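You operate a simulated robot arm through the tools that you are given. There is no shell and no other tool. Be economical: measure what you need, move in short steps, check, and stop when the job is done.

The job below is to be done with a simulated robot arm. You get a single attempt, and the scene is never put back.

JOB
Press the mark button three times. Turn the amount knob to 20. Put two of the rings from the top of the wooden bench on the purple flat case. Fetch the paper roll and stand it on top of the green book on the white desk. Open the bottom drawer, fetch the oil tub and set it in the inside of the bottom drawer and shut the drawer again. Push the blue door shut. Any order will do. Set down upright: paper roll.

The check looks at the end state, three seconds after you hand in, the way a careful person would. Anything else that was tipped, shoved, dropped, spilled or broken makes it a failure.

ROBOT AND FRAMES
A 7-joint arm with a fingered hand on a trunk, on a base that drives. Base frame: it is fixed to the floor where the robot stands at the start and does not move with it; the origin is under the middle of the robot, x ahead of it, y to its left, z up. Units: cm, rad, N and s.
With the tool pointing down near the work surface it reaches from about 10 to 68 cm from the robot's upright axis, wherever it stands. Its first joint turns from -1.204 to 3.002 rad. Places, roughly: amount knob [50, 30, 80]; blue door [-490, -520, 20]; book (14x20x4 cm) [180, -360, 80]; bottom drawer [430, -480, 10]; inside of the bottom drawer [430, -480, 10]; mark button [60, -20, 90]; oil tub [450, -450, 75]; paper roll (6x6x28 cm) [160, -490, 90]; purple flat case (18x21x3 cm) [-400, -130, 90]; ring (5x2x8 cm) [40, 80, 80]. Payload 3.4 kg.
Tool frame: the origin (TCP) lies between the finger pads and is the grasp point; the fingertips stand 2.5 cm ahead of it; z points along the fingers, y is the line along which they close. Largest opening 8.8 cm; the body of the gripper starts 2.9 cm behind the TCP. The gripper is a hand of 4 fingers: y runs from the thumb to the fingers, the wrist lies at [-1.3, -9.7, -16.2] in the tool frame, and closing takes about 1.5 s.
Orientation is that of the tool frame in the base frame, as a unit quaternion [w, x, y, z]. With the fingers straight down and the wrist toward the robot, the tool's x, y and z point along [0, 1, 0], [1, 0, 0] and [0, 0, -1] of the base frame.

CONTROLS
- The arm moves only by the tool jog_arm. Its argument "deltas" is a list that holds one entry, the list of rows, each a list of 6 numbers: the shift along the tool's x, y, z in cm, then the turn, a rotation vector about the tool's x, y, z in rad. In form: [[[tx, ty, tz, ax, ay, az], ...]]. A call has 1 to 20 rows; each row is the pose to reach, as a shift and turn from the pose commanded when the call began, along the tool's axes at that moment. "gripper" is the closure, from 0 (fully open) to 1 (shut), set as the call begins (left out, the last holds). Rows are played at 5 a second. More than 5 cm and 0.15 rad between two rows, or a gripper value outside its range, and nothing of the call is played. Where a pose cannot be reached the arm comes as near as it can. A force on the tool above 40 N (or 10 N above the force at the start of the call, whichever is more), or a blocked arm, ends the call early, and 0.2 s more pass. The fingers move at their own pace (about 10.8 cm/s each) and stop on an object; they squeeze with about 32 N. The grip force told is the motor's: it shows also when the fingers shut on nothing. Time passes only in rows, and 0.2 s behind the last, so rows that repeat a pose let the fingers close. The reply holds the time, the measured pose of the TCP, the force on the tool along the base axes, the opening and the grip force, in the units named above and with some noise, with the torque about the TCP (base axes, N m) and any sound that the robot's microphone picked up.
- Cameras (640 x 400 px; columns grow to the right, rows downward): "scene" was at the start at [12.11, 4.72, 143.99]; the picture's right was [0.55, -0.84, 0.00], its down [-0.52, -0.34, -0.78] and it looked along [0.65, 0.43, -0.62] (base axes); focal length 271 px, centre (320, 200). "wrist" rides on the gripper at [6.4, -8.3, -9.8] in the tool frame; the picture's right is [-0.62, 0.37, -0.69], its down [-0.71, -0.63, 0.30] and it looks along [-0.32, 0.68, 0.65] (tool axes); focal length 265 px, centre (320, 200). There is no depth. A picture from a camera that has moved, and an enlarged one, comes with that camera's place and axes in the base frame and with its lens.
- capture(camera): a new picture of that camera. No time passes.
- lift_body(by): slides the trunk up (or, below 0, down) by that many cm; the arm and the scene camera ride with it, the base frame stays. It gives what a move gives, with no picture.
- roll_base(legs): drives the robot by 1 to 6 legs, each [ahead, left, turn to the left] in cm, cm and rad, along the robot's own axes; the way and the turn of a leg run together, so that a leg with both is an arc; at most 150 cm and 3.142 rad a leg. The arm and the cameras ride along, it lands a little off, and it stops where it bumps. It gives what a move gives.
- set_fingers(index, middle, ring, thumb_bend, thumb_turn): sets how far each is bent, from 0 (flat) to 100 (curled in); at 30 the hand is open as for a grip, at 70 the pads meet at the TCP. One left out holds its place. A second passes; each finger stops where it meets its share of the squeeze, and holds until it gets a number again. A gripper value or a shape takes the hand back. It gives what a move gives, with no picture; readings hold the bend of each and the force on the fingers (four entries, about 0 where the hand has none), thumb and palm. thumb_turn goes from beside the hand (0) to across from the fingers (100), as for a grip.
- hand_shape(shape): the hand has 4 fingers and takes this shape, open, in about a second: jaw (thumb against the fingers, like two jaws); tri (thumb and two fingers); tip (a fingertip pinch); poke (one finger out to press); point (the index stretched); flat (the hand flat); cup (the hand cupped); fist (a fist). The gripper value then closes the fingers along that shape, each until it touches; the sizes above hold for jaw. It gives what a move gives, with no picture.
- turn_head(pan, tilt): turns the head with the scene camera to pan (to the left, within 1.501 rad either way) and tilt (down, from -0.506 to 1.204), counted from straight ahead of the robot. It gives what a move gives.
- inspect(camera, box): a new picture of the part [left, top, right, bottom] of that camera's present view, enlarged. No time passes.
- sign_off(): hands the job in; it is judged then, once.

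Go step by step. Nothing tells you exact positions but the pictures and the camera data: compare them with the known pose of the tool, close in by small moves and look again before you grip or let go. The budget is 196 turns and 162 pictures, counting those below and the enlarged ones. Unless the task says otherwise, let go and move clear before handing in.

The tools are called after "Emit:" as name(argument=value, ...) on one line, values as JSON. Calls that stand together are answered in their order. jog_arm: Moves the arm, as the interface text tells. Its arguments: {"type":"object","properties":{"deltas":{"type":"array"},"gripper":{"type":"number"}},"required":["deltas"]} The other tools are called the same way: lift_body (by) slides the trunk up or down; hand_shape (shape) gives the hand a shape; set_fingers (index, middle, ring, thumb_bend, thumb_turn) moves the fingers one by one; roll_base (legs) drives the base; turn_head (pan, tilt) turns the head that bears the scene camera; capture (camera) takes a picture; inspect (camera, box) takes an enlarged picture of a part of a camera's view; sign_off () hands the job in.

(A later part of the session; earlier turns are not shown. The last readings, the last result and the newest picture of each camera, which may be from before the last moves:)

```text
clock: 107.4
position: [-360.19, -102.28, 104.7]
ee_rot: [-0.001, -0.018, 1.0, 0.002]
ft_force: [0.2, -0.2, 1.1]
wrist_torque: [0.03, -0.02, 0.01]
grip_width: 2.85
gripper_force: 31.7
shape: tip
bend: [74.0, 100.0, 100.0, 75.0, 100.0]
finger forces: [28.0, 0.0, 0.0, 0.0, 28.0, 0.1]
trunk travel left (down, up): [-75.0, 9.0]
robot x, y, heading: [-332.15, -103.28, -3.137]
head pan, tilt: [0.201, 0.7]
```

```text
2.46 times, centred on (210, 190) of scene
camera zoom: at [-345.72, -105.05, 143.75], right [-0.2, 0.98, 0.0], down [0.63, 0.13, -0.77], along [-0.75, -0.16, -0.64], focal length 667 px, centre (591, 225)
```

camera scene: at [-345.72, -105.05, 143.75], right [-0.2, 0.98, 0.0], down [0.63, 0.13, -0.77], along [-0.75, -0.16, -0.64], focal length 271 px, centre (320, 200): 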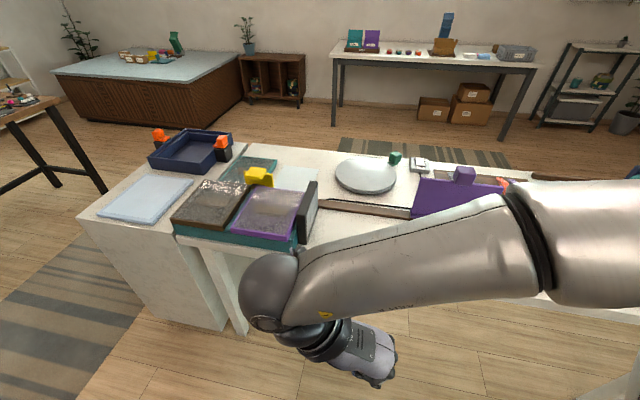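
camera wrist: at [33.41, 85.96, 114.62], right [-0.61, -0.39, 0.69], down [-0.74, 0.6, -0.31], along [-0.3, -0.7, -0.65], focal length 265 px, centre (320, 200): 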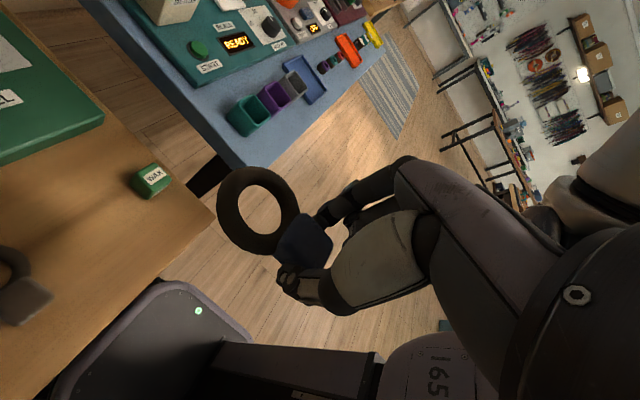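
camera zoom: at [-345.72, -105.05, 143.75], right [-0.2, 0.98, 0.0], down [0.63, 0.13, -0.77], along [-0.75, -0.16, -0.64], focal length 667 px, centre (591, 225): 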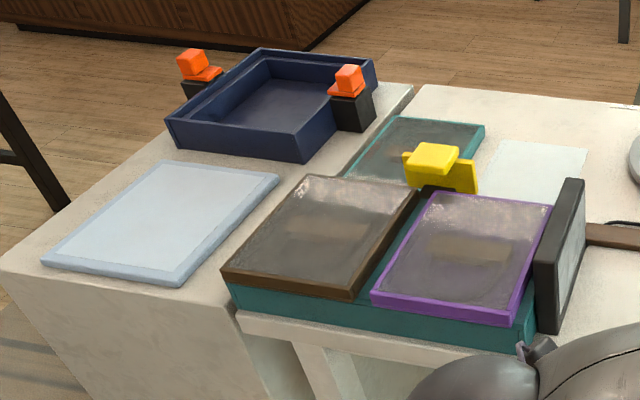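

The purple flat case (glass top, purple rim) is centred at about (-401.5, -132.4), top z≈90. I'll shift the base left and forward to bring it in reach.

Emit:
roll_base(legs=[[0, 33, 0], [12, 0, 0]])

Emit:
capture(camera="scene")

Emit:
capture(camera="wrist")

```text
clock: 110.4
position: [-371.89, -135.07, 104.75]
ee_rot: [0.001, -0.018, 1.0, 0.002]
ft_force: [-0.7, -1.1, -0.4]
wrist_torque: [0.01, -0.01, 0.0]
grip_width: 2.85
gripper_force: 32.4
shape: tip
bend: [74.0, 100.0, 100.0, 75.0, 100.0]
finger forces: [28.0, 0.0, 0.0, 0.1, 28.0, 0.0]
trunk travel left (down, up): [-75.0, 9.0]
robot x, y, heading: [-344.27, -135.96, -3.135]
head pan, tilt: [0.201, 0.7]
```

```text
98 pictures are left
camera scene: at [-357.44, -137.89, 143.75], right [-0.21, 0.98, 0.0], down [0.63, 0.13, -0.76], along [-0.75, -0.16, -0.64], focal length 271 px, centre (320, 200)
```

scene: 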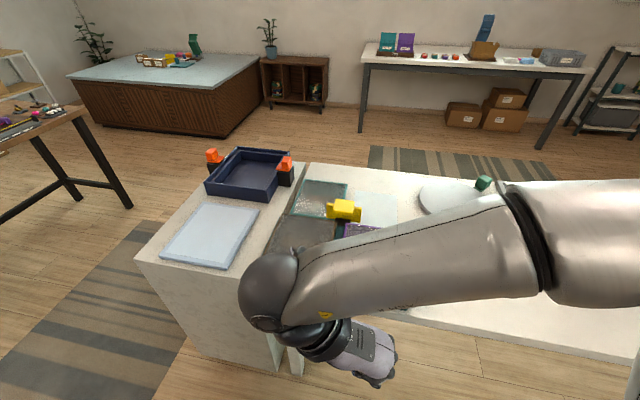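

```text
97 pictures are left
camera wrist: at [-378.03, -143.71, 114.54], right [0.61, 0.39, 0.69], down [0.74, -0.6, -0.31], along [0.3, 0.7, -0.65], focal length 265 px, centre (320, 200)
```

wrist: 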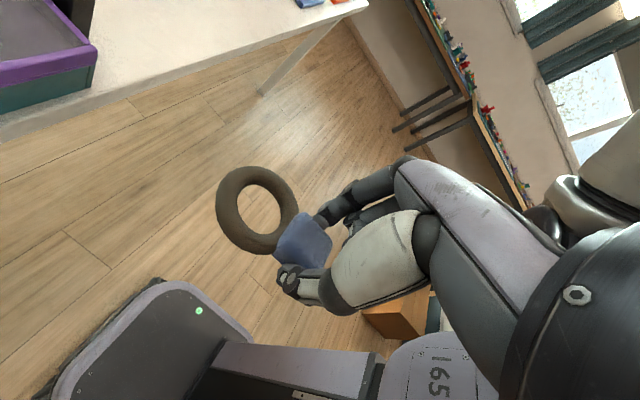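

I'll carry the ring over the left half of the case at a safe height.

Emit:
jog_arm(deltas=[[[4, 0, 0, 0, 0, 0], [8, 0, 0, 0, 0, 0], [12, 0, 0, 0, 0, 0], [16, -0.3, 0, 0, 0, 0], [20, -0.7, 1, 0, 0, 0], [24, -1.1, 3, 0, 0, 0], [27.1, -1.4, 5, 0, 0, 0], [27.1, -1.4, 6, 0, 0, 0]]])

Emit:
capture(camera="wrist")

Emit:
capture(camera="scene")

```text
clock: 112.2
position: [-398.76, -137.35, 98.64]
ee_rot: [0.0, -0.021, 1.0, 0.003]
ft_force: [-0.1, -0.4, -0.9]
wrist_torque: [-0.02, 0.02, 0.01]
grip_width: 2.85
gripper_force: 31.7
shape: tip
bend: [74.0, 100.0, 100.0, 75.0, 100.0]
finger forces: [27.9, 0.0, 0.0, 0.0, 27.9, 0.1]
trunk travel left (down, up): [-75.0, 9.0]
robot x, y, heading: [-343.99, -136.23, -3.142]
head pan, tilt: [0.201, 0.7]
```

```text
96 pictures are left
camera wrist: at [-404.98, -146.09, 108.54], right [0.61, 0.39, 0.69], down [0.74, -0.6, -0.31], along [0.3, 0.7, -0.65], focal length 265 px, centre (320, 200)
```

wrist: 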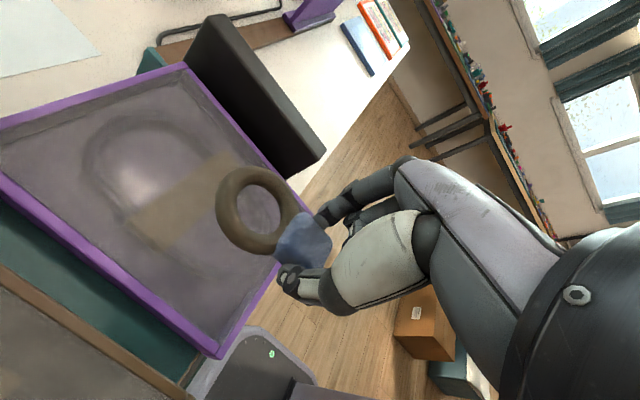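

```text
95 pictures are left
camera scene: at [-357.36, -137.85, 143.76], right [-0.21, 0.98, 0.0], down [0.63, 0.13, -0.77], along [-0.75, -0.16, -0.64], focal length 271 px, centre (320, 200)
```

scene: 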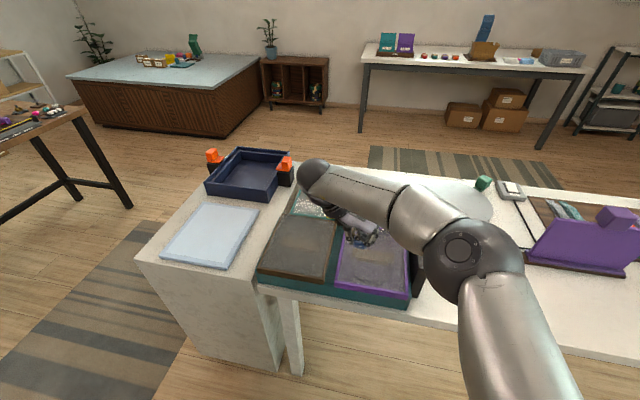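

Cross-checking both views, the case top is nearer z≈86 and its centre is (-406, -134.5). I'll shift and descend slowly until contact.

Emit:
jog_arm(deltas=[[[2, -0.6, 0, 0, 0, 0], [4, -1.2, 2, 0, 0, 0], [4, -1.2, 5, 0, 0, 0], [4, -1.2, 7, 0, 0, 0]]])

Emit:
inspect(camera="wrist", box=[100, 100, 420, 340])

```text
clock: 113.2
position: [-402.77, -138.7, 91.78]
ee_rot: [-0.001, -0.02, 1.0, 0.002]
ft_force: [-0.8, 0.1, 0.0]
wrist_torque: [0.02, -0.07, 0.0]
grip_width: 2.84
gripper_force: 32.3
shape: tip
bend: [74.0, 100.0, 100.0, 75.0, 100.0]
finger forces: [27.8, 0.1, 0.1, 0.0, 27.8, 0.1]
trunk travel left (down, up): [-75.0, 9.0]
robot x, y, heading: [-344.27, -135.93, -3.134]
head pan, tilt: [0.201, 0.7]
```

```text
1.67 times, centred on (260, 220) of wrist
camera zoom: at [-408.93, -147.36, 101.63], right [0.61, 0.39, 0.69], down [0.74, -0.6, -0.31], along [0.3, 0.7, -0.65], focal length 442 px, centre (420, 167)
```

zoom: 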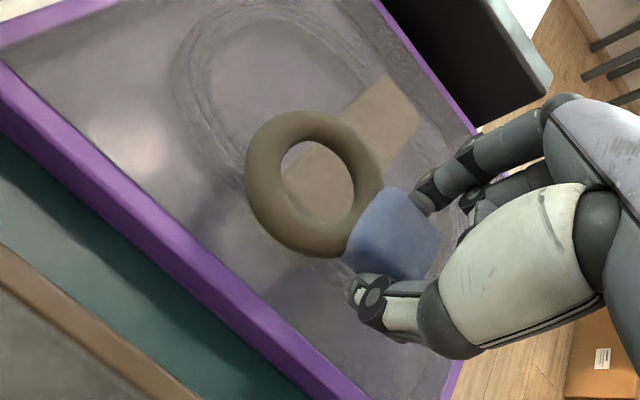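

Emit:
jog_arm(deltas=[[[0, -0.5, 1, 0, 0, 0], [0, -0.5, 2, 0, 0, 0], [0, -0.5, 2.5, 0, 0, 0], [0, -0.5, 3, 0, 0, 0], [0, -0.5, 3.4, 0, 0, 0]]])

Emit:
inspect(camera="wrist", box=[100, 100, 420, 340])

```text
clock: 114.4
position: [-401.94, -139.19, 89.11]
ee_rot: [-0.002, -0.019, 1.0, 0.004]
ft_force: [-2.1, 1.5, 7.6]
wrist_torque: [-0.04, 0.07, -0.03]
grip_width: 2.82
gripper_force: 32.2
shape: tip
bend: [74.0, 100.0, 100.0, 76.0, 100.0]
finger forces: [31.5, 0.0, 0.1, 0.0, 35.9, 0.0]
out of reach, approached as far as the arm can: row 1, 2, 3, 4, 5
trunk travel left (down, up): [-75.0, 9.0]
robot x, y, heading: [-344.07, -136.25, -3.134]
head pan, tilt: [0.201, 0.7]
```

```text
1.67 times, centred on (260, 220) of wrist
camera zoom: at [-408.09, -147.81, 98.97], right [0.61, 0.39, 0.69], down [0.74, -0.6, -0.31], along [0.3, 0.7, -0.65], focal length 442 px, centre (420, 167)
```

zoom: 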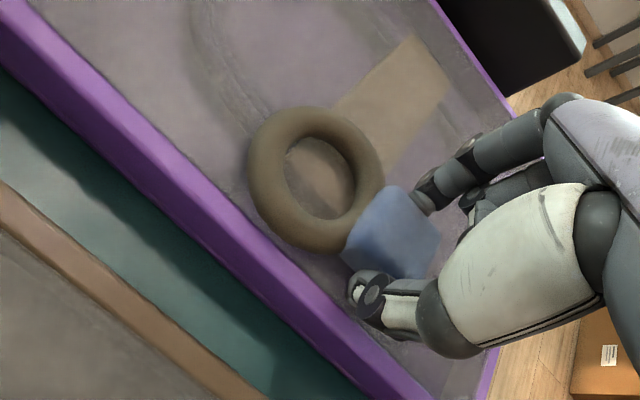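

The ring rests on the case. I'll open slightly and lift off.

Emit:
jog_arm(deltas=[[[0, 0, -0.2, 0, 0, 0], [0, 0, -0.2, 0, 0, 0], [0, 0, -0.2, 0, 0, 0], [0, 0, -0.2, 0, 0, 0], [0, 0, -2, 0, 0, 0], [0, 0, -5, 0, 0, 0], [-3, 0, -9, 0, 0, 0]]], gripper=0.4)

Emit:
capture(camera="wrist")

```text
clock: 116.0
position: [-398.85, -139.23, 97.92]
ee_rot: [-0.001, -0.019, 1.0, 0.002]
ft_force: [0.0, -1.2, -0.5]
wrist_torque: [-0.01, 0.01, 0.03]
grip_width: 5.24
gripper_force: 0.1
shape: tip
bend: [31.0, 98.0, 99.0, 65.0, 100.0]
finger forces: [0.0, 0.0, 0.0, 0.0, 0.1, 0.0]
trunk travel left (down, up): [-75.0, 9.0]
robot x, y, heading: [-343.93, -136.21, -3.135]
head pan, tilt: [0.201, 0.7]
```

```text
92 pictures are left
camera wrist: at [-405.01, -147.85, 107.82], right [0.61, 0.39, 0.69], down [0.74, -0.6, -0.31], along [0.3, 0.7, -0.65], focal length 265 px, centre (320, 200)
```

wrist: 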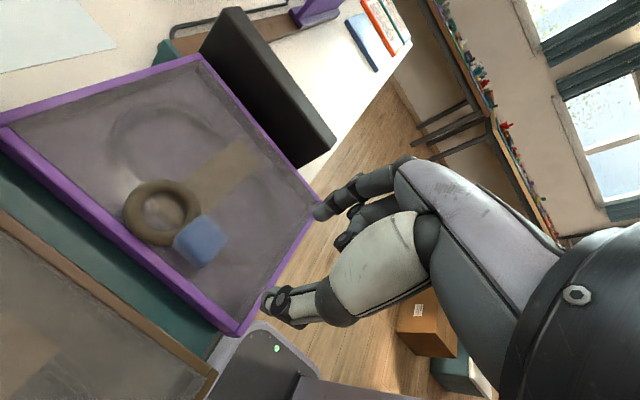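

The first ring is on the case with room for another. I'll retract the arm and drive back to the bench.

Emit:
jog_arm(deltas=[[[-4, 0, -3, 0, 0, 0], [-8, 0, -5, 0, 0, 0], [-12, 0.5, -7, 0, 0, 0], [-16, 1, -7, 0, 0, 0], [-20, 2, -7, 0, 0, 0], [-24, 3, -7, 0, 0, 0], [-27, 3, -7, 0, 0, 0]]])

Emit:
roll_base(legs=[[-11, 0, 0], [0, -110, 0], [0, -104, 0], [0, 0, 3.135], [150, 0, 0], [105, 0, 0]])

Emit:
turn_head(pan=0.3, tilt=0.7)

Emit:
capture(camera="scene")

```text
clock: 117.6
position: [-372.01, -135.29, 104.94]
ee_rot: [0.0, -0.019, 1.0, 0.002]
ft_force: [0.5, -0.9, 0.4]
wrist_torque: [0.0, 0.03, 0.01]
grip_width: 5.26
gripper_force: 0.0
shape: tip
bend: [31.0, 98.0, 99.0, 65.0, 100.0]
finger forces: [0.1, 0.0, 0.1, 0.0, 0.1, 0.1]
trunk travel left (down, up): [-75.0, 9.0]
robot x, y, heading: [-343.99, -135.67, -3.135]
head pan, tilt: [0.201, 0.7]
```

```text
clock: 148.3
position: [-54.14, 82.04, 105.01]
ee_rot: [0.003, 1.0, 0.021, 0.001]
ft_force: [0.0, 0.0, 0.7]
wrist_torque: [-0.02, -0.01, 0.01]
grip_width: 5.25
gripper_force: 0.0
shape: tip
bend: [31.0, 98.0, 99.0, 65.0, 100.0]
finger forces: [0.1, 0.1, 0.1, 0.0, 0.0, 0.0]
trunk travel left (down, up): [-75.0, 9.0]
robot x, y, heading: [-82.15, 82.77, 0.012]
head pan, tilt: [0.201, 0.7]
```

```text
clock: 148.9
position: [-54.3, 82.03, 105.0]
ee_rot: [0.003, 1.0, 0.021, -0.001]
ft_force: [-0.1, 0.3, 0.7]
wrist_torque: [-0.02, -0.02, -0.02]
grip_width: 5.21
gripper_force: 0.0
shape: tip
bend: [31.0, 98.0, 99.0, 65.0, 100.0]
finger forces: [0.0, 0.0, 0.0, 0.0, 0.1, 0.1]
trunk travel left (down, up): [-75.0, 9.0]
robot x, y, heading: [-82.51, 83.02, 0.012]
head pan, tilt: [0.3, 0.7]
```

```text
91 pictures are left
camera scene: at [-69.31, 85.44, 143.75], right [0.31, -0.95, 0.0], down [-0.61, -0.2, -0.76], along [0.73, 0.23, -0.64], focal length 271 px, centre (320, 200)
```

scene: 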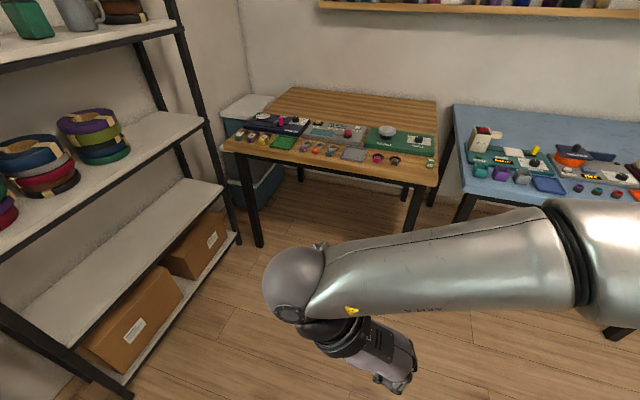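

Emit:
roll_base(legs=[[82, 2, -0.01]])

Emit:
capture(camera="wrist")

```text
clock: 153.3
position: [26.91, 84.86, 105.0]
ee_rot: [0.002, 1.0, 0.021, 0.0]
ft_force: [0.4, 0.1, 0.3]
wrist_torque: [-0.01, 0.01, -0.01]
grip_width: 5.25
gripper_force: 0.1
shape: tip
bend: [31.0, 98.0, 99.0, 65.0, 100.0]
finger forces: [0.1, 0.0, 0.0, 0.1, 0.0, 0.0]
trunk travel left (down, up): [-75.0, 9.0]
robot x, y, heading: [-1.33, 85.85, 0.01]
head pan, tilt: [0.3, 0.7]
```

```text
90 pictures are left
camera wrist: at [32.87, 93.47, 114.76], right [-0.6, -0.39, 0.69], down [-0.74, 0.6, -0.31], along [-0.3, -0.7, -0.65], focal length 265 px, centre (320, 200)
```

wrist: 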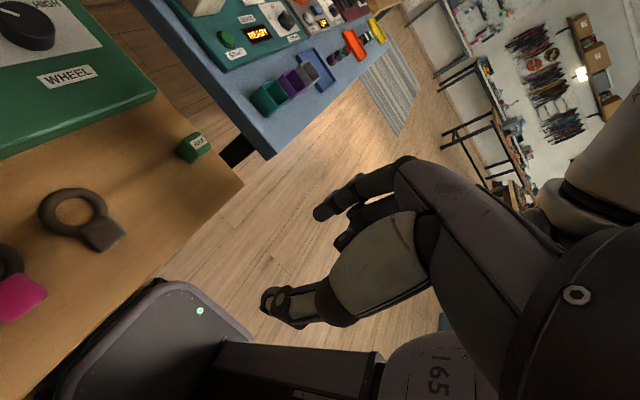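

The grey ring's block is at (35.4, 85.4). I'll move above it.

Emit:
jog_arm(deltas=[[[3, -0.1, 3, 0, 0, 0], [6, -0.2, 6, 0, 0, 0], [8.5, -0.24, 9, 0, 0, 0], [8.5, -0.24, 13, 0, 0, 0], [8.5, -0.24, 17, 0, 0, 0]]])

Emit:
inspect(camera="wrist", box=[120, 120, 440, 380])

```text
clock: 154.5
position: [35.14, 85.54, 87.88]
ee_rot: [0.002, 1.0, 0.021, 0.001]
ft_force: [-0.3, -0.3, -0.6]
wrist_torque: [0.03, 0.03, 0.05]
grip_width: 5.24
gripper_force: 0.1
shape: tip
bend: [31.0, 98.0, 99.0, 65.0, 100.0]
finger forces: [0.1, 0.0, 0.1, 0.0, 0.1, 0.0]
trunk travel left (down, up): [-75.0, 9.0]
robot x, y, heading: [-1.41, 85.73, 0.007]
head pan, tilt: [0.3, 0.7]
```

```text
1.54 times, centred on (280, 250) of wrist
camera zoom: at [41.15, 94.05, 97.73], right [-0.6, -0.39, 0.69], down [-0.74, 0.6, -0.31], along [-0.3, -0.7, -0.65], focal length 408 px, centre (382, 123)
```

zoom: 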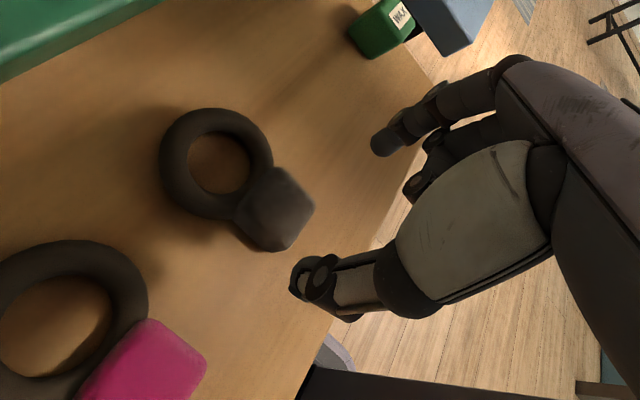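

Emit:
jog_arm(deltas=[[[0.3, 0, 2, 0, 0, 0], [0.6, 0, 4, 0, 0, 0], [0.6, 0, 5.1, 0, 0, 0]]])

Emit:
jog_arm(deltas=[[[0, 0, 0, 0, 0, 0], [0, 0, 0, 0, 0, 0], [0, 0, 0, 0, 0, 0], [0, 0, 0, 0, 0, 0], [0, 0, 0, 0, 0, 0], [0, 0, 0, 0, 0, 0], [0, 0, 0, 0, 0, 0], [0, 0, 0, 0, 0, 0]]], gripper=1)

Emit:
inspect(camera="wrist", box=[120, 120, 440, 380])

```text
clock: 155.3
position: [35.87, 85.47, 82.64]
ee_rot: [0.002, 1.0, 0.02, 0.0]
ft_force: [-0.7, 0.9, -0.6]
wrist_torque: [-0.01, 0.02, -0.01]
grip_width: 5.23
gripper_force: 0.2
shape: tip
bend: [31.0, 98.0, 99.0, 65.0, 100.0]
finger forces: [0.0, 0.0, 0.1, 0.0, 0.0, 0.0]
trunk travel left (down, up): [-75.0, 9.0]
robot x, y, heading: [-1.18, 85.54, 0.009]
head pan, tilt: [0.3, 0.7]
```

```text
clock: 157.1
position: [35.79, 85.45, 82.76]
ee_rot: [0.003, 1.0, 0.021, 0.0]
ft_force: [-1.0, 0.4, 0.2]
wrist_torque: [-0.01, 0.01, -0.05]
grip_width: 2.46
gripper_force: 32.2
shape: tip
bend: [73.0, 100.0, 100.0, 75.0, 100.0]
finger forces: [28.4, 0.0, 0.0, 0.1, 28.4, 0.0]
trunk travel left (down, up): [-75.0, 9.0]
robot x, y, heading: [-1.25, 85.48, 0.012]
head pan, tilt: [0.3, 0.7]
```

```text
1.54 times, centred on (280, 250) of wrist
camera zoom: at [41.77, 94.01, 92.62], right [-0.6, -0.39, 0.69], down [-0.74, 0.6, -0.31], along [-0.3, -0.7, -0.65], focal length 408 px, centre (382, 123)
```

zoom: 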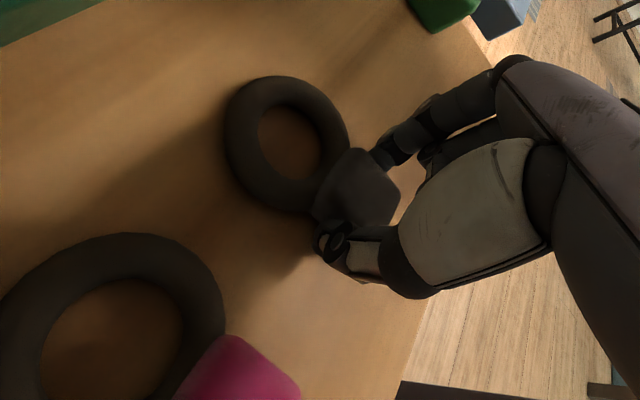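

Gripped. I'll lift, retract and drive back to the case.

Emit:
jog_arm(deltas=[[[0, 0, -2, 0, 0, 0], [0, 0, -6, 0, 0, 0], [0, 0, -10, 0, 0, 0], [-3, 0, -14, 0, 0, 0], [-6, 0, -18, 0, 0, 0], [-8, 0, -22, 0, 0, 0]]])

Emit:
roll_base(legs=[[-40, 0, 0], [0, 0, -3.14], [150, 0, 0], [142, 0, 0], [0, 110, 0], [0, 104, 0]])

Emit:
capture(camera="scene")

Emit:
capture(camera="wrist")

```text
clock: 158.5
position: [27.59, 85.11, 104.88]
ee_rot: [0.002, 1.0, 0.021, 0.0]
ft_force: [-0.3, -0.4, -0.1]
wrist_torque: [-0.03, -0.02, 0.0]
grip_width: 2.46
gripper_force: 31.8
shape: tip
bend: [73.0, 100.0, 100.0, 75.0, 100.0]
finger forces: [28.4, 0.1, 0.0, 0.0, 28.4, 0.0]
trunk travel left (down, up): [-75.0, 9.0]
robot x, y, heading: [-1.44, 86.09, 0.008]
head pan, tilt: [0.3, 0.7]
```

```text
clock: 192.2
position: [-352.57, -145.43, 104.82]
ee_rot: [0.0, -0.028, 1.0, 0.003]
ft_force: [0.0, -0.5, -0.1]
wrist_torque: [0.02, 0.0, 0.03]
grip_width: 2.45
gripper_force: 32.1
shape: tip
bend: [73.0, 100.0, 100.0, 75.0, 100.0]
finger forces: [28.5, 0.0, 0.1, 0.0, 28.6, 0.0]
trunk travel left (down, up): [-75.0, 9.0]
robot x, y, heading: [-323.66, -145.58, -3.111]
head pan, tilt: [0.3, 0.7]
```

```text
87 pictures are left
camera scene: at [-336.74, -148.28, 143.75], right [-0.32, 0.95, 0.0], down [0.61, 0.21, -0.76], along [-0.72, -0.24, -0.64], focal length 271 px, centre (320, 200)
```

scene: 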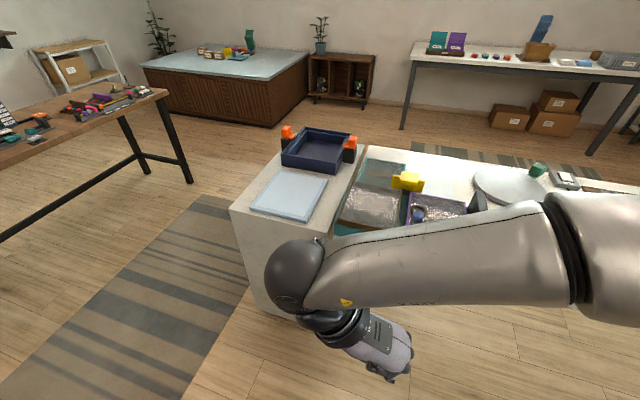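

```text
86 pictures are left
camera wrist: at [-358.64, -154.15, 114.7], right [0.6, 0.4, 0.69], down [0.75, -0.59, -0.31], along [0.28, 0.7, -0.65], focal length 265 px, centre (320, 200)
```

wrist: 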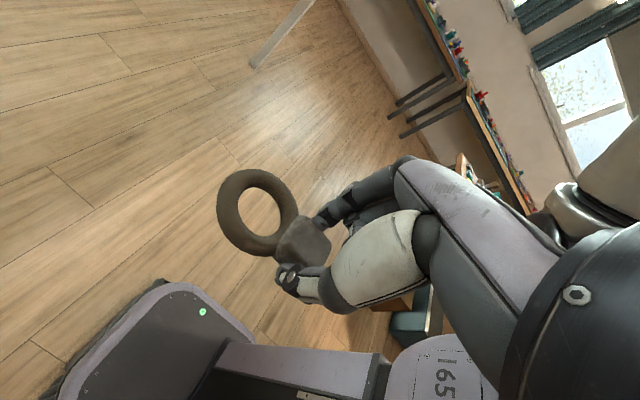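

Emit:
roll_base(legs=[[23, -14, -0.028]])

Emit:
capture(camera="wrist")

```text
clock: 194.1
position: [-375.63, -131.05, 104.89]
ee_rot: [0.0, -0.015, 1.0, 0.003]
ft_force: [0.4, 0.5, -0.7]
wrist_torque: [-0.04, -0.05, -0.05]
grip_width: 2.45
gripper_force: 32.3
shape: tip
bend: [73.0, 100.0, 100.0, 75.0, 100.0]
finger forces: [28.6, 0.1, 0.0, 0.0, 28.5, 0.0]
trunk travel left (down, up): [-75.0, 9.0]
robot x, y, heading: [-346.76, -131.99, 3.141]
head pan, tilt: [0.3, 0.7]
```

```text
85 pictures are left
camera wrist: at [-381.95, -139.6, 114.69], right [0.61, 0.38, 0.69], down [0.73, -0.61, -0.31], along [0.3, 0.7, -0.65], focal length 265 px, centre (320, 200)
```

wrist: 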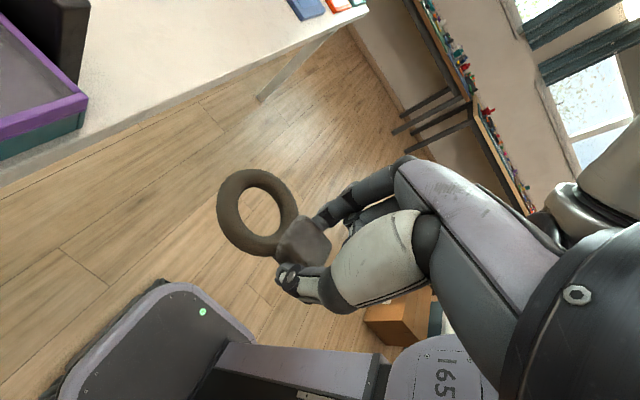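

Emit:
jog_arm(deltas=[[[4, 0, 0, 0, 0, 0], [8, 0, 0, 0, 0, 0], [12, 0, 0, 0, 0, 0], [16, 0.1, 0, 0, 0, 0], [20, 0.2, 1, 0, 0, 0], [24, 0.3, 3, 0, 0, 0], [26.9, 0.36, 5, 0, 0, 0], [26.9, 0.36, 7, 0, 0, 0]]])

Emit:
capture(camera="wrist")

```text
clock: 195.9
position: [-402.38, -131.62, 97.83]
ee_rot: [0.001, -0.016, 1.0, 0.004]
ft_force: [0.0, 0.1, 0.2]
wrist_torque: [0.01, 0.02, 0.02]
grip_width: 2.49
gripper_force: 32.6
shape: tip
bend: [73.0, 100.0, 100.0, 75.0, 100.0]
finger forces: [28.3, 0.0, 0.2, 0.0, 28.3, 0.0]
trunk travel left (down, up): [-75.0, 9.0]
robot x, y, heading: [-346.73, -131.71, 3.139]
head pan, tilt: [0.3, 0.7]
```

```text
84 pictures are left
camera wrist: at [-408.7, -140.2, 107.66], right [0.61, 0.38, 0.69], down [0.73, -0.61, -0.31], along [0.3, 0.7, -0.65], focal length 265 px, centre (320, 200)
```

wrist: 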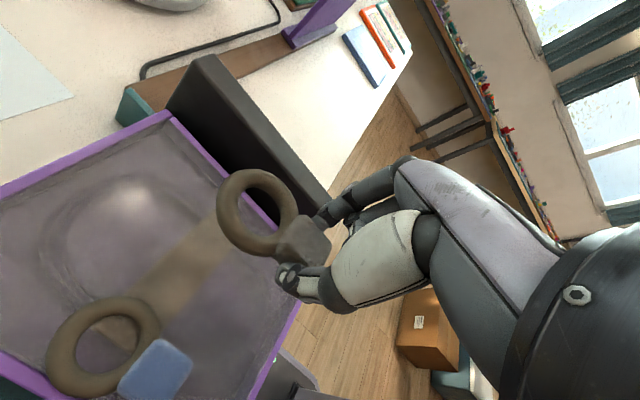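

Ring 1 sits at y≈-139, so I'll place ring 2 at y≈-132.3, descending slowly.

Emit:
jog_arm(deltas=[[[0, -0.7, 2, 0, 0, 0], [0, -0.7, 5, 0, 0, 0], [0, -0.7, 7, 0, 0, 0], [0, -0.7, 8, 0, 0, 0]]])

Emit:
inspect(camera="wrist", box=[100, 100, 420, 340])

Emit:
inspect(camera="scene", box=[200, 100, 420, 260])

```text
clock: 196.9
position: [-402.4, -131.94, 89.83]
ee_rot: [0.0, -0.016, 1.0, 0.003]
ft_force: [0.1, -0.8, 1.4]
wrist_torque: [0.0, 0.04, 0.01]
grip_width: 2.46
gripper_force: 31.9
shape: tip
bend: [73.0, 100.0, 100.0, 75.0, 100.0]
finger forces: [28.3, 0.0, 0.0, 0.0, 28.3, 0.1]
trunk travel left (down, up): [-75.0, 9.0]
robot x, y, heading: [-346.82, -131.8, 3.14]
head pan, tilt: [0.3, 0.7]
```

```text
1.67 times, centred on (260, 220) of wrist
camera zoom: at [-408.73, -140.65, 99.58], right [0.61, 0.38, 0.69], down [0.73, -0.61, -0.31], along [0.3, 0.7, -0.65], focal length 442 px, centre (420, 167)
```

zoom: 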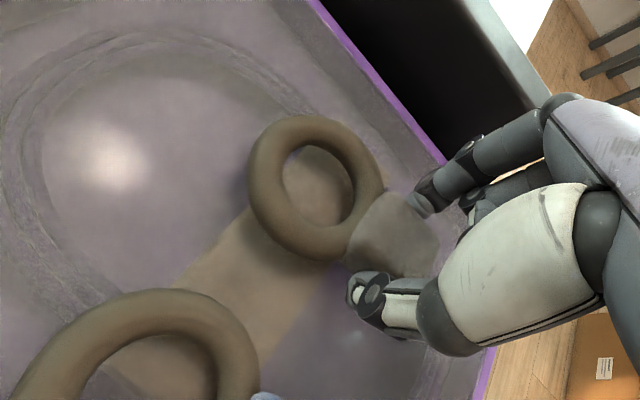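

```text
2.50 times, centred on (310, 180) of scene
camera zoom: at [-359.88, -134.34, 143.75], right [-0.29, 0.96, 0.0], down [0.62, 0.19, -0.76], along [-0.73, -0.22, -0.64], focal length 677 px, centre (345, 250)
```

zoom: 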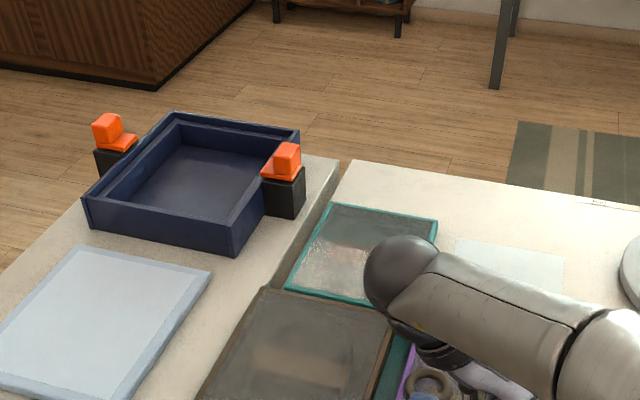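

Close to contact and clear of ring 1. I'll lower to touch, then release.

Emit:
jog_arm(deltas=[[[0, 0, 0.4, 0, 0, 0], [0, 0, 0.7, 0, 0, 0], [0, 0, 0.9, 0, 0, 0]]])

Emit:
jog_arm(deltas=[[[0, 0, 0, 0, 0, 0], [0, 0, 0, 0, 0, 0], [0, 0, 0, 0, 0, 0], [0, 0, 0, 0, 0, 0], [0, 0, -2, 0, 0, 0], [0, 0, -5, 0, 0, 0], [-3, 0, -9, 0, 0, 0]]], gripper=0.55)

Emit:
capture(camera="wrist")

```text
clock: 197.7
position: [-402.37, -132.14, 89.14]
ee_rot: [-0.003, -0.015, 1.0, 0.003]
ft_force: [-2.3, -1.1, 13.1]
wrist_torque: [0.05, 0.04, 0.01]
grip_width: 2.55
gripper_force: 31.9
shape: tip
bend: [73.0, 100.0, 100.0, 75.0, 100.0]
finger forces: [30.8, 0.0, 0.1, 0.0, 31.4, 0.1]
trunk travel left (down, up): [-75.0, 9.0]
robot x, y, heading: [-347.07, -132.08, 3.142]
head pan, tilt: [0.3, 0.7]
```

```text
clock: 199.3
position: [-399.25, -131.8, 98.1]
ee_rot: [0.001, -0.015, 1.0, 0.003]
ft_force: [0.6, 0.5, 0.4]
wrist_torque: [-0.03, 0.04, -0.01]
grip_width: 3.91
gripper_force: 0.1
shape: tip
bend: [73.0, 98.0, 99.0, 71.0, 100.0]
finger forces: [0.0, 0.1, 0.1, 0.0, 0.0, 0.0]
trunk travel left (down, up): [-75.0, 9.0]
robot x, y, heading: [-346.59, -131.5, 3.138]
head pan, tilt: [0.3, 0.7]
```

```text
81 pictures are left
camera wrist: at [-405.53, -140.4, 107.91], right [0.61, 0.38, 0.69], down [0.73, -0.61, -0.31], along [0.3, 0.7, -0.65], focal length 265 px, centre (320, 200)
```

wrist: 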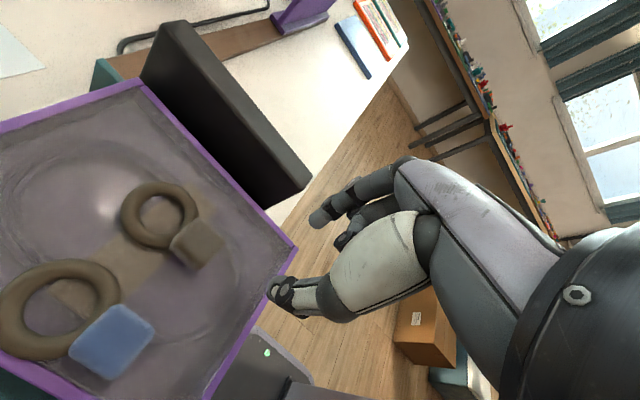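

Both rings are on the case. Next is the blue door near (-490, -520, 20); I'll retract, turn toward it and look.

Emit:
jog_arm(deltas=[[[-4, 0, -3, 0, 0, 0], [-8, 0, -5, 0, 0, 0], [-12, 0, -7, 0, 0, 0], [-16, 0, -7, 0, 0, 0], [-20, 0, -7, 0, 0, 0], [-24, 0, -7, 0, 0, 0]]])

Emit:
roll_base(legs=[[-15, 0, 0], [0, 0, 1.18]])

Emit:
turn_head(pan=0.0, tilt=0.35)

Emit:
capture(camera="scene")

```text
clock: 200.7
position: [-375.54, -131.47, 104.97]
ee_rot: [0.0, -0.015, 1.0, 0.002]
ft_force: [0.4, 0.4, 0.0]
wrist_torque: [0.0, 0.01, -0.05]
grip_width: 3.93
gripper_force: 0.1
shape: tip
bend: [73.0, 98.0, 99.0, 71.0, 100.0]
finger forces: [0.0, 0.0, 0.0, 0.0, 0.1, 0.0]
trunk travel left (down, up): [-75.0, 9.0]
robot x, y, heading: [-346.87, -131.6, 3.14]
head pan, tilt: [0.3, 0.7]
```

```text
clock: 205.0
position: [-343.71, -158.42, 104.87]
ee_rot: [-0.001, -0.564, 0.826, 0.002]
ft_force: [-0.4, 0.6, -0.8]
wrist_torque: [-0.02, 0.04, 0.03]
grip_width: 3.93
gripper_force: 0.0
shape: tip
bend: [73.0, 98.0, 99.0, 71.0, 100.0]
finger forces: [0.0, 0.0, 0.0, 0.0, 0.1, 0.1]
trunk travel left (down, up): [-75.0, 9.0]
robot x, y, heading: [-331.88, -131.76, -1.977]
head pan, tilt: [0.3, 0.7]
```

```text
clock: 205.8
position: [-343.65, -158.51, 104.85]
ee_rot: [-0.001, -0.563, 0.826, 0.002]
ft_force: [1.1, -0.7, 0.0]
wrist_torque: [0.0, 0.0, -0.01]
grip_width: 3.94
gripper_force: 0.1
shape: tip
bend: [73.0, 98.0, 99.0, 71.0, 100.0]
finger forces: [0.0, 0.1, 0.0, 0.0, 0.0, 0.0]
trunk travel left (down, up): [-75.0, 9.0]
robot x, y, heading: [-331.85, -131.8, -1.975]
head pan, tilt: [0.0, 0.351]
```

```text
80 pictures are left
camera scene: at [-337.62, -145.05, 146.88], right [-0.92, 0.39, 0.0], down [0.14, 0.32, -0.94], along [-0.37, -0.86, -0.34], focal length 271 px, centre (320, 200)
```

scene: 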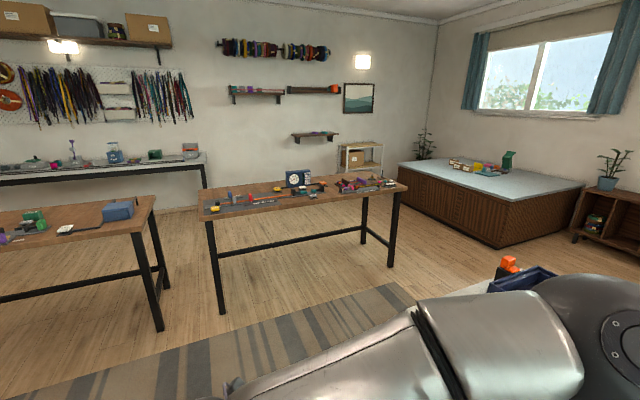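

Emit:
inspect(camera="scene", box=[270, 110, 430, 250])

```text
2.86 times, centred on (350, 180) of scene
camera zoom: at [-337.62, -145.05, 146.88], right [-0.92, 0.39, 0.0], down [0.14, 0.32, -0.94], along [-0.37, -0.86, -0.34], focal length 774 px, centre (234, 257)
```

zoom: 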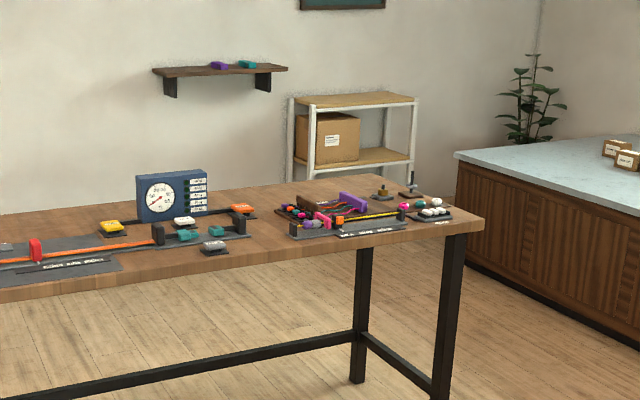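

The door is hidden behind the wooden table (x -490..-330, y -320..-375). I'll drive round its right-hand end and look.

Emit:
roll_base(legs=[[0, 0, 0.404], [118, 0, 0], [0, 0, -1.571], [150, 0, 0], [70, 0, 0], [0, 0, 1.571]])

Emit:
capture(camera="scene")

```text
clock: 231.1
position: [-551.29, -277.36, 104.86]
ee_rot: [0.002, 0.717, -0.697, -0.002]
ft_force: [0.3, -0.5, -1.3]
wrist_torque: [0.02, 0.01, -0.01]
grip_width: 3.97
gripper_force: 0.1
shape: tip
bend: [73.0, 98.0, 99.0, 71.0, 100.0]
finger forces: [0.1, 0.0, 0.0, 0.1, 0.0, 0.0]
trunk travel left (down, up): [-75.0, 9.0]
robot x, y, heading: [-550.86, -247.81, -1.578]
head pan, tilt: [0.0, 0.351]
```

```text
78 pictures are left
camera scene: at [-551.06, -262.64, 146.89], right [-1.0, 0.0, 0.0], down [0.0, 0.34, -0.94], along [0.0, -0.94, -0.34], focal length 271 px, centre (320, 200)
```

scene: 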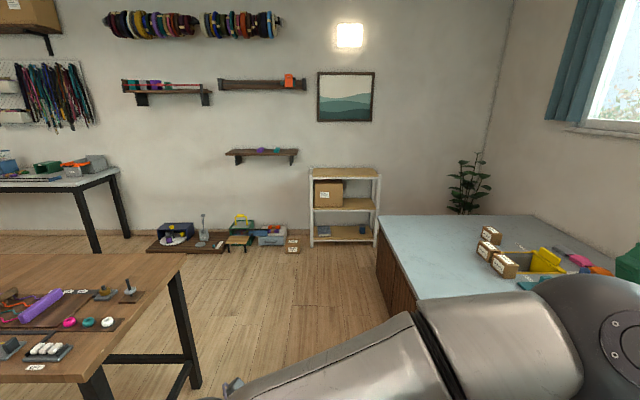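

Emit:
inspect(camera="scene", box=[130, 190, 310, 270])

```text
3.56 times, centred on (220, 230) of scene
camera zoom: at [-551.06, -262.64, 146.89], right [-1.0, 0.0, 0.0], down [0.0, 0.34, -0.94], along [0.0, -0.94, -0.34], focal length 963 px, centre (676, 93)
```

zoom: 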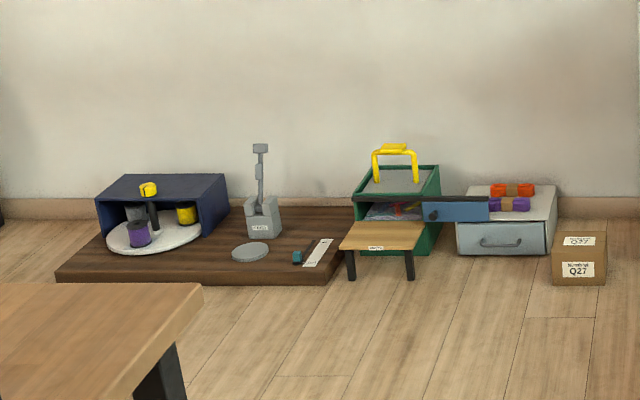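

The blue door hangs on a rail over a low green cabinet: it is slid open to the right and must go left (+x). I'll drive around to stand before it.

Emit:
roll_base(legs=[[150, 0, 0], [42, 0, 0], [0, 52, 0]])

Emit:
turn_head(pan=0.0, tilt=1.0)

Emit:
capture(camera="scene")

```text
clock: 243.4
position: [-507.72, -474.07, 104.91]
ee_rot: [-0.002, -0.698, 0.717, 0.002]
ft_force: [-0.7, -0.4, 0.8]
wrist_torque: [0.03, 0.01, 0.0]
grip_width: 3.93
gripper_force: 0.0
shape: tip
bend: [73.0, 98.0, 99.0, 71.0, 100.0]
finger forces: [0.0, 0.1, 0.0, 0.1, 0.0, 0.1]
trunk travel left (down, up): [-75.0, 9.0]
robot x, y, heading: [-505.8, -445.22, -1.632]
head pan, tilt: [0.0, 0.351]
```

```text
clock: 244.5
position: [-507.69, -474.02, 104.93]
ee_rot: [-0.002, -0.697, 0.717, 0.002]
ft_force: [-0.3, 0.2, 0.4]
wrist_torque: [-0.04, -0.01, 0.01]
grip_width: 3.97
gripper_force: 0.1
shape: tip
bend: [73.0, 98.0, 99.0, 71.0, 100.0]
finger forces: [0.0, 0.0, 0.0, 0.1, 0.0, 0.0]
trunk travel left (down, up): [-75.0, 9.0]
robot x, y, heading: [-505.55, -444.98, -1.629]
head pan, tilt: [0.0, 1.0]
```

```text
76 pictures are left
camera scene: at [-506.49, -457.01, 141.42], right [-1.0, 0.06, 0.0], down [0.05, 0.84, -0.54], along [-0.03, -0.54, -0.84], focal length 271 px, centre (320, 200)
```

scene: 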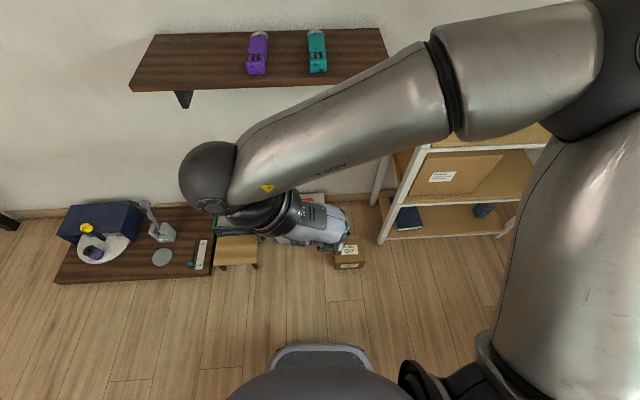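

The arm blocks this view. I'll rotate the tool back to the straight-ahead pose, lower the trunk and use the wrist camera.

Emit:
jog_arm(deltas=[[[0, 0, 0, 0, 0, -0.14], [0, 0, 0, 0, 0, -0.28], [0, 0, 0, 0, 0, -0.42], [0, 0, 0, 0, 0, -0.56], [0, 0, 0, 0, 0, -0.7], [0, 0, 0, 0, 0, -0.84], [0, 0, 0, 0, 0, -0.98], [0, 0, 0, 0, 0, -1.12], [0, 0, 0, 0, 0, -1.26], [0, 0, 0, 0, 0, -1.4], [0, 0, 0, 0, 0, -1.54]]])

Emit:
lift_body(by=-45)

Emit:
capture(camera="wrist")

Emit:
capture(camera="scene")

```text
clock: 246.9
position: [-506.1, -475.56, 105.78]
ee_rot: [-0.001, 1.0, -0.028, -0.003]
ft_force: [-0.1, -0.5, 0.5]
wrist_torque: [0.01, 0.03, 0.01]
grip_width: 3.9
gripper_force: 0.1
shape: tip
bend: [73.0, 98.0, 99.0, 71.0, 100.0]
finger forces: [0.0, 0.0, 0.0, 0.0, 0.1, 0.0]
out of reach, approached as far as the arm can: row 9, 10, 11
trunk travel left (down, up): [-75.0, 9.0]
robot x, y, heading: [-505.82, -445.28, -1.629]
head pan, tilt: [0.0, 1.0]
```

```text
refused: -45 is not a number from -40 to 40
```

```text
75 pictures are left
camera wrist: at [-499.22, -467.6, 115.7], right [-0.63, -0.33, 0.7], down [-0.68, 0.67, -0.3], along [-0.37, -0.66, -0.65], focal length 265 px, centre (320, 200)
```

wrist: 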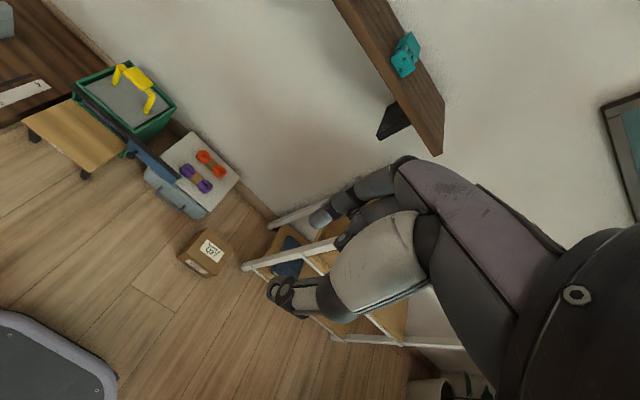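

```text
74 pictures are left
camera scene: at [-506.56, -457.01, 141.41], right [-1.0, 0.06, 0.0], down [0.05, 0.84, -0.54], along [-0.03, -0.54, -0.84], focal length 271 px, centre (320, 200)
```

scene: 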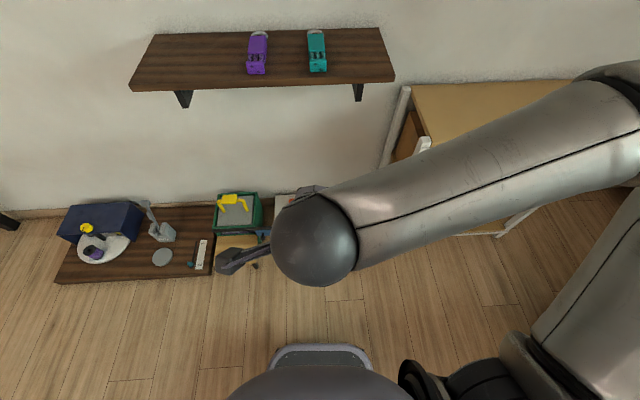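

Emit:
inspect(camera="wrist", box=[20, 50, 250, 230])

Emit:
inspect(camera="scene", box=[200, 180, 340, 280])

```text
2.22 times, centred on (135, 140) of wrist
camera zoom: at [-499.22, -467.6, 115.7], right [-0.63, -0.33, 0.7], down [-0.68, 0.67, -0.3], along [-0.37, -0.66, -0.65], focal length 590 px, centre (731, 333)
```

zoom: 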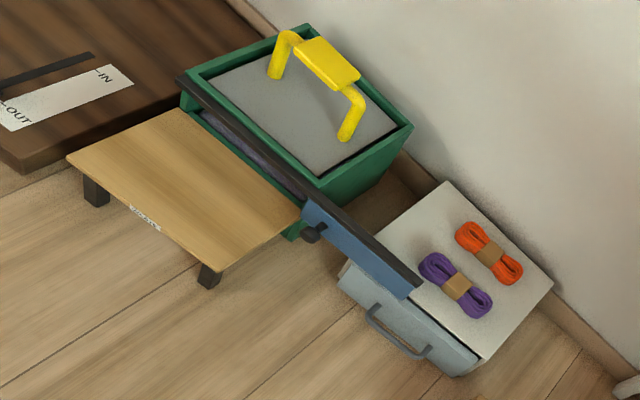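

```text
4.00 times, centred on (270, 230) of scene
camera zoom: at [-506.56, -457.01, 141.41], right [-1.0, 0.06, 0.0], down [0.05, 0.84, -0.54], along [-0.03, -0.54, -0.84], focal length 1083 px, centre (520, 80)
```

zoom: 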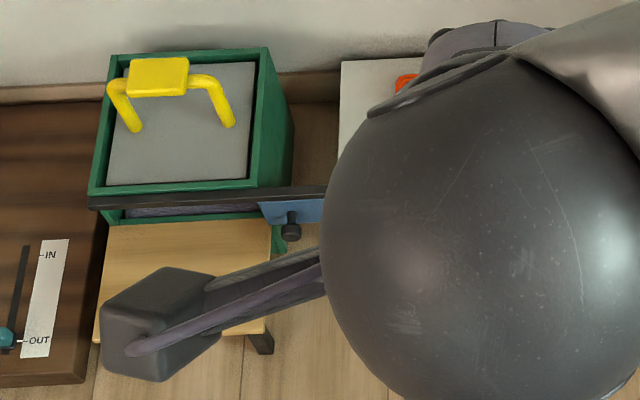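

The door slides left on its rail; its knob is near (-482, -515, 18.5), over a low stool (top z≈12). I'll straighten up in front of it, lower the trunk and form the poke hand.

Emit:
roll_base(legs=[[0, 26, 0.058]])

Emit:
lift_body(by=-40)

Emit:
lift_body(by=-20)

Emit:
hand_shape(shape="poke")

Emit:
capture(camera="wrist")

Emit:
capture(camera="scene")

```text
clock: 248.7
position: [-478.18, -476.39, 105.9]
ee_rot: [-0.001, 1.0, -0.001, -0.004]
ft_force: [0.7, 0.8, 0.2]
wrist_torque: [-0.04, 0.0, -0.02]
grip_width: 3.92
gripper_force: 0.0
shape: tip
bend: [73.0, 98.0, 99.0, 71.0, 100.0]
finger forces: [0.0, 0.0, 0.1, 0.0, 0.0, 0.0]
trunk travel left (down, up): [-75.0, 9.0]
robot x, y, heading: [-479.16, -446.0, -1.575]
head pan, tilt: [0.0, 1.0]
```

```text
clock: 252.6
position: [-478.1, -476.19, 65.94]
ee_rot: [-0.001, 1.0, -0.001, -0.002]
ft_force: [0.3, -1.1, 0.1]
wrist_torque: [-0.02, -0.01, -0.04]
grip_width: 3.94
gripper_force: 0.0
shape: tip
bend: [73.0, 98.0, 99.0, 71.0, 100.0]
finger forces: [0.0, 0.0, 0.0, 0.1, 0.1, 0.0]
trunk travel left (down, up): [-35.0, 49.0]
robot x, y, heading: [-480.01, -446.07, -1.578]
head pan, tilt: [0.0, 1.0]
```

```text
clock: 254.7
position: [-478.16, -476.33, 45.95]
ee_rot: [-0.001, 1.0, -0.002, -0.004]
ft_force: [0.8, -0.9, 0.2]
wrist_torque: [0.01, -0.01, -0.04]
grip_width: 3.94
gripper_force: 0.1
shape: tip
bend: [73.0, 98.0, 99.0, 71.0, 100.0]
finger forces: [0.0, 0.1, 0.1, 0.0, 0.0, 0.0]
trunk travel left (down, up): [-15.0, 69.0]
robot x, y, heading: [-479.3, -445.67, -1.574]
head pan, tilt: [0.0, 1.0]
```

```text
clock: 255.6
position: [-478.1, -476.28, 45.94]
ee_rot: [0.0, 1.0, -0.001, -0.003]
ft_force: [0.2, 0.1, 0.1]
wrist_torque: [0.0, 0.02, 0.0]
grip_width: 0.0
gripper_force: 0.0
shape: poke
bend: [70.0, 70.0, 99.0, 100.0, 100.0]
finger forces: [0.1, 0.0, 0.0, 0.0, 0.1, 0.0]
trunk travel left (down, up): [-15.0, 69.0]
robot x, y, heading: [-479.31, -445.76, -1.573]
head pan, tilt: [0.0, 1.0]
```

```text
71 pictures are left
camera wrist: at [-471.71, -468.0, 55.69], right [-0.62, -0.37, 0.7], down [-0.72, 0.63, -0.3], along [-0.33, -0.68, -0.65], focal length 265 px, centre (320, 200)
```

wrist: 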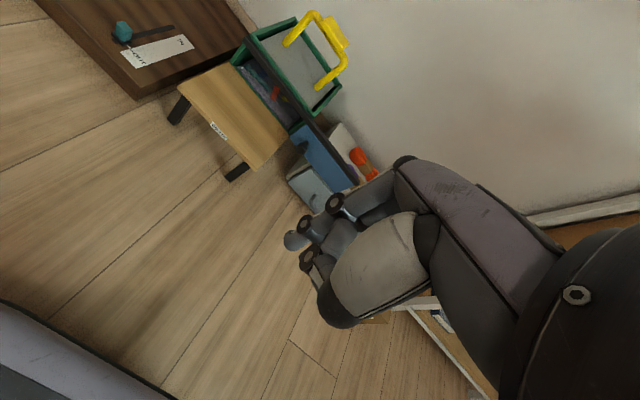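

```text
70 pictures are left
camera scene: at [-479.64, -457.81, 81.41], right [-1.0, 0.0, 0.0], down [0.0, 0.84, -0.54], along [0.0, -0.54, -0.84], focal length 271 px, centre (320, 200)
```

scene: 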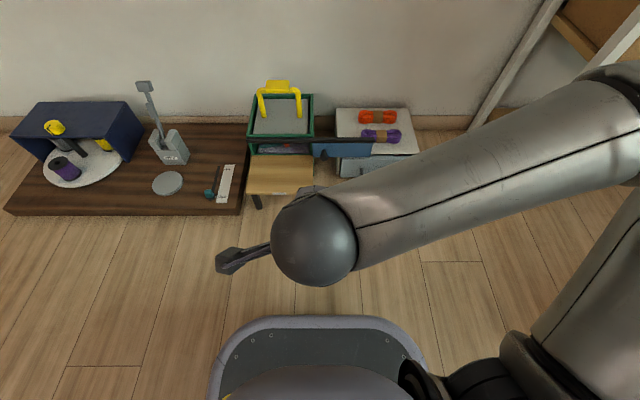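

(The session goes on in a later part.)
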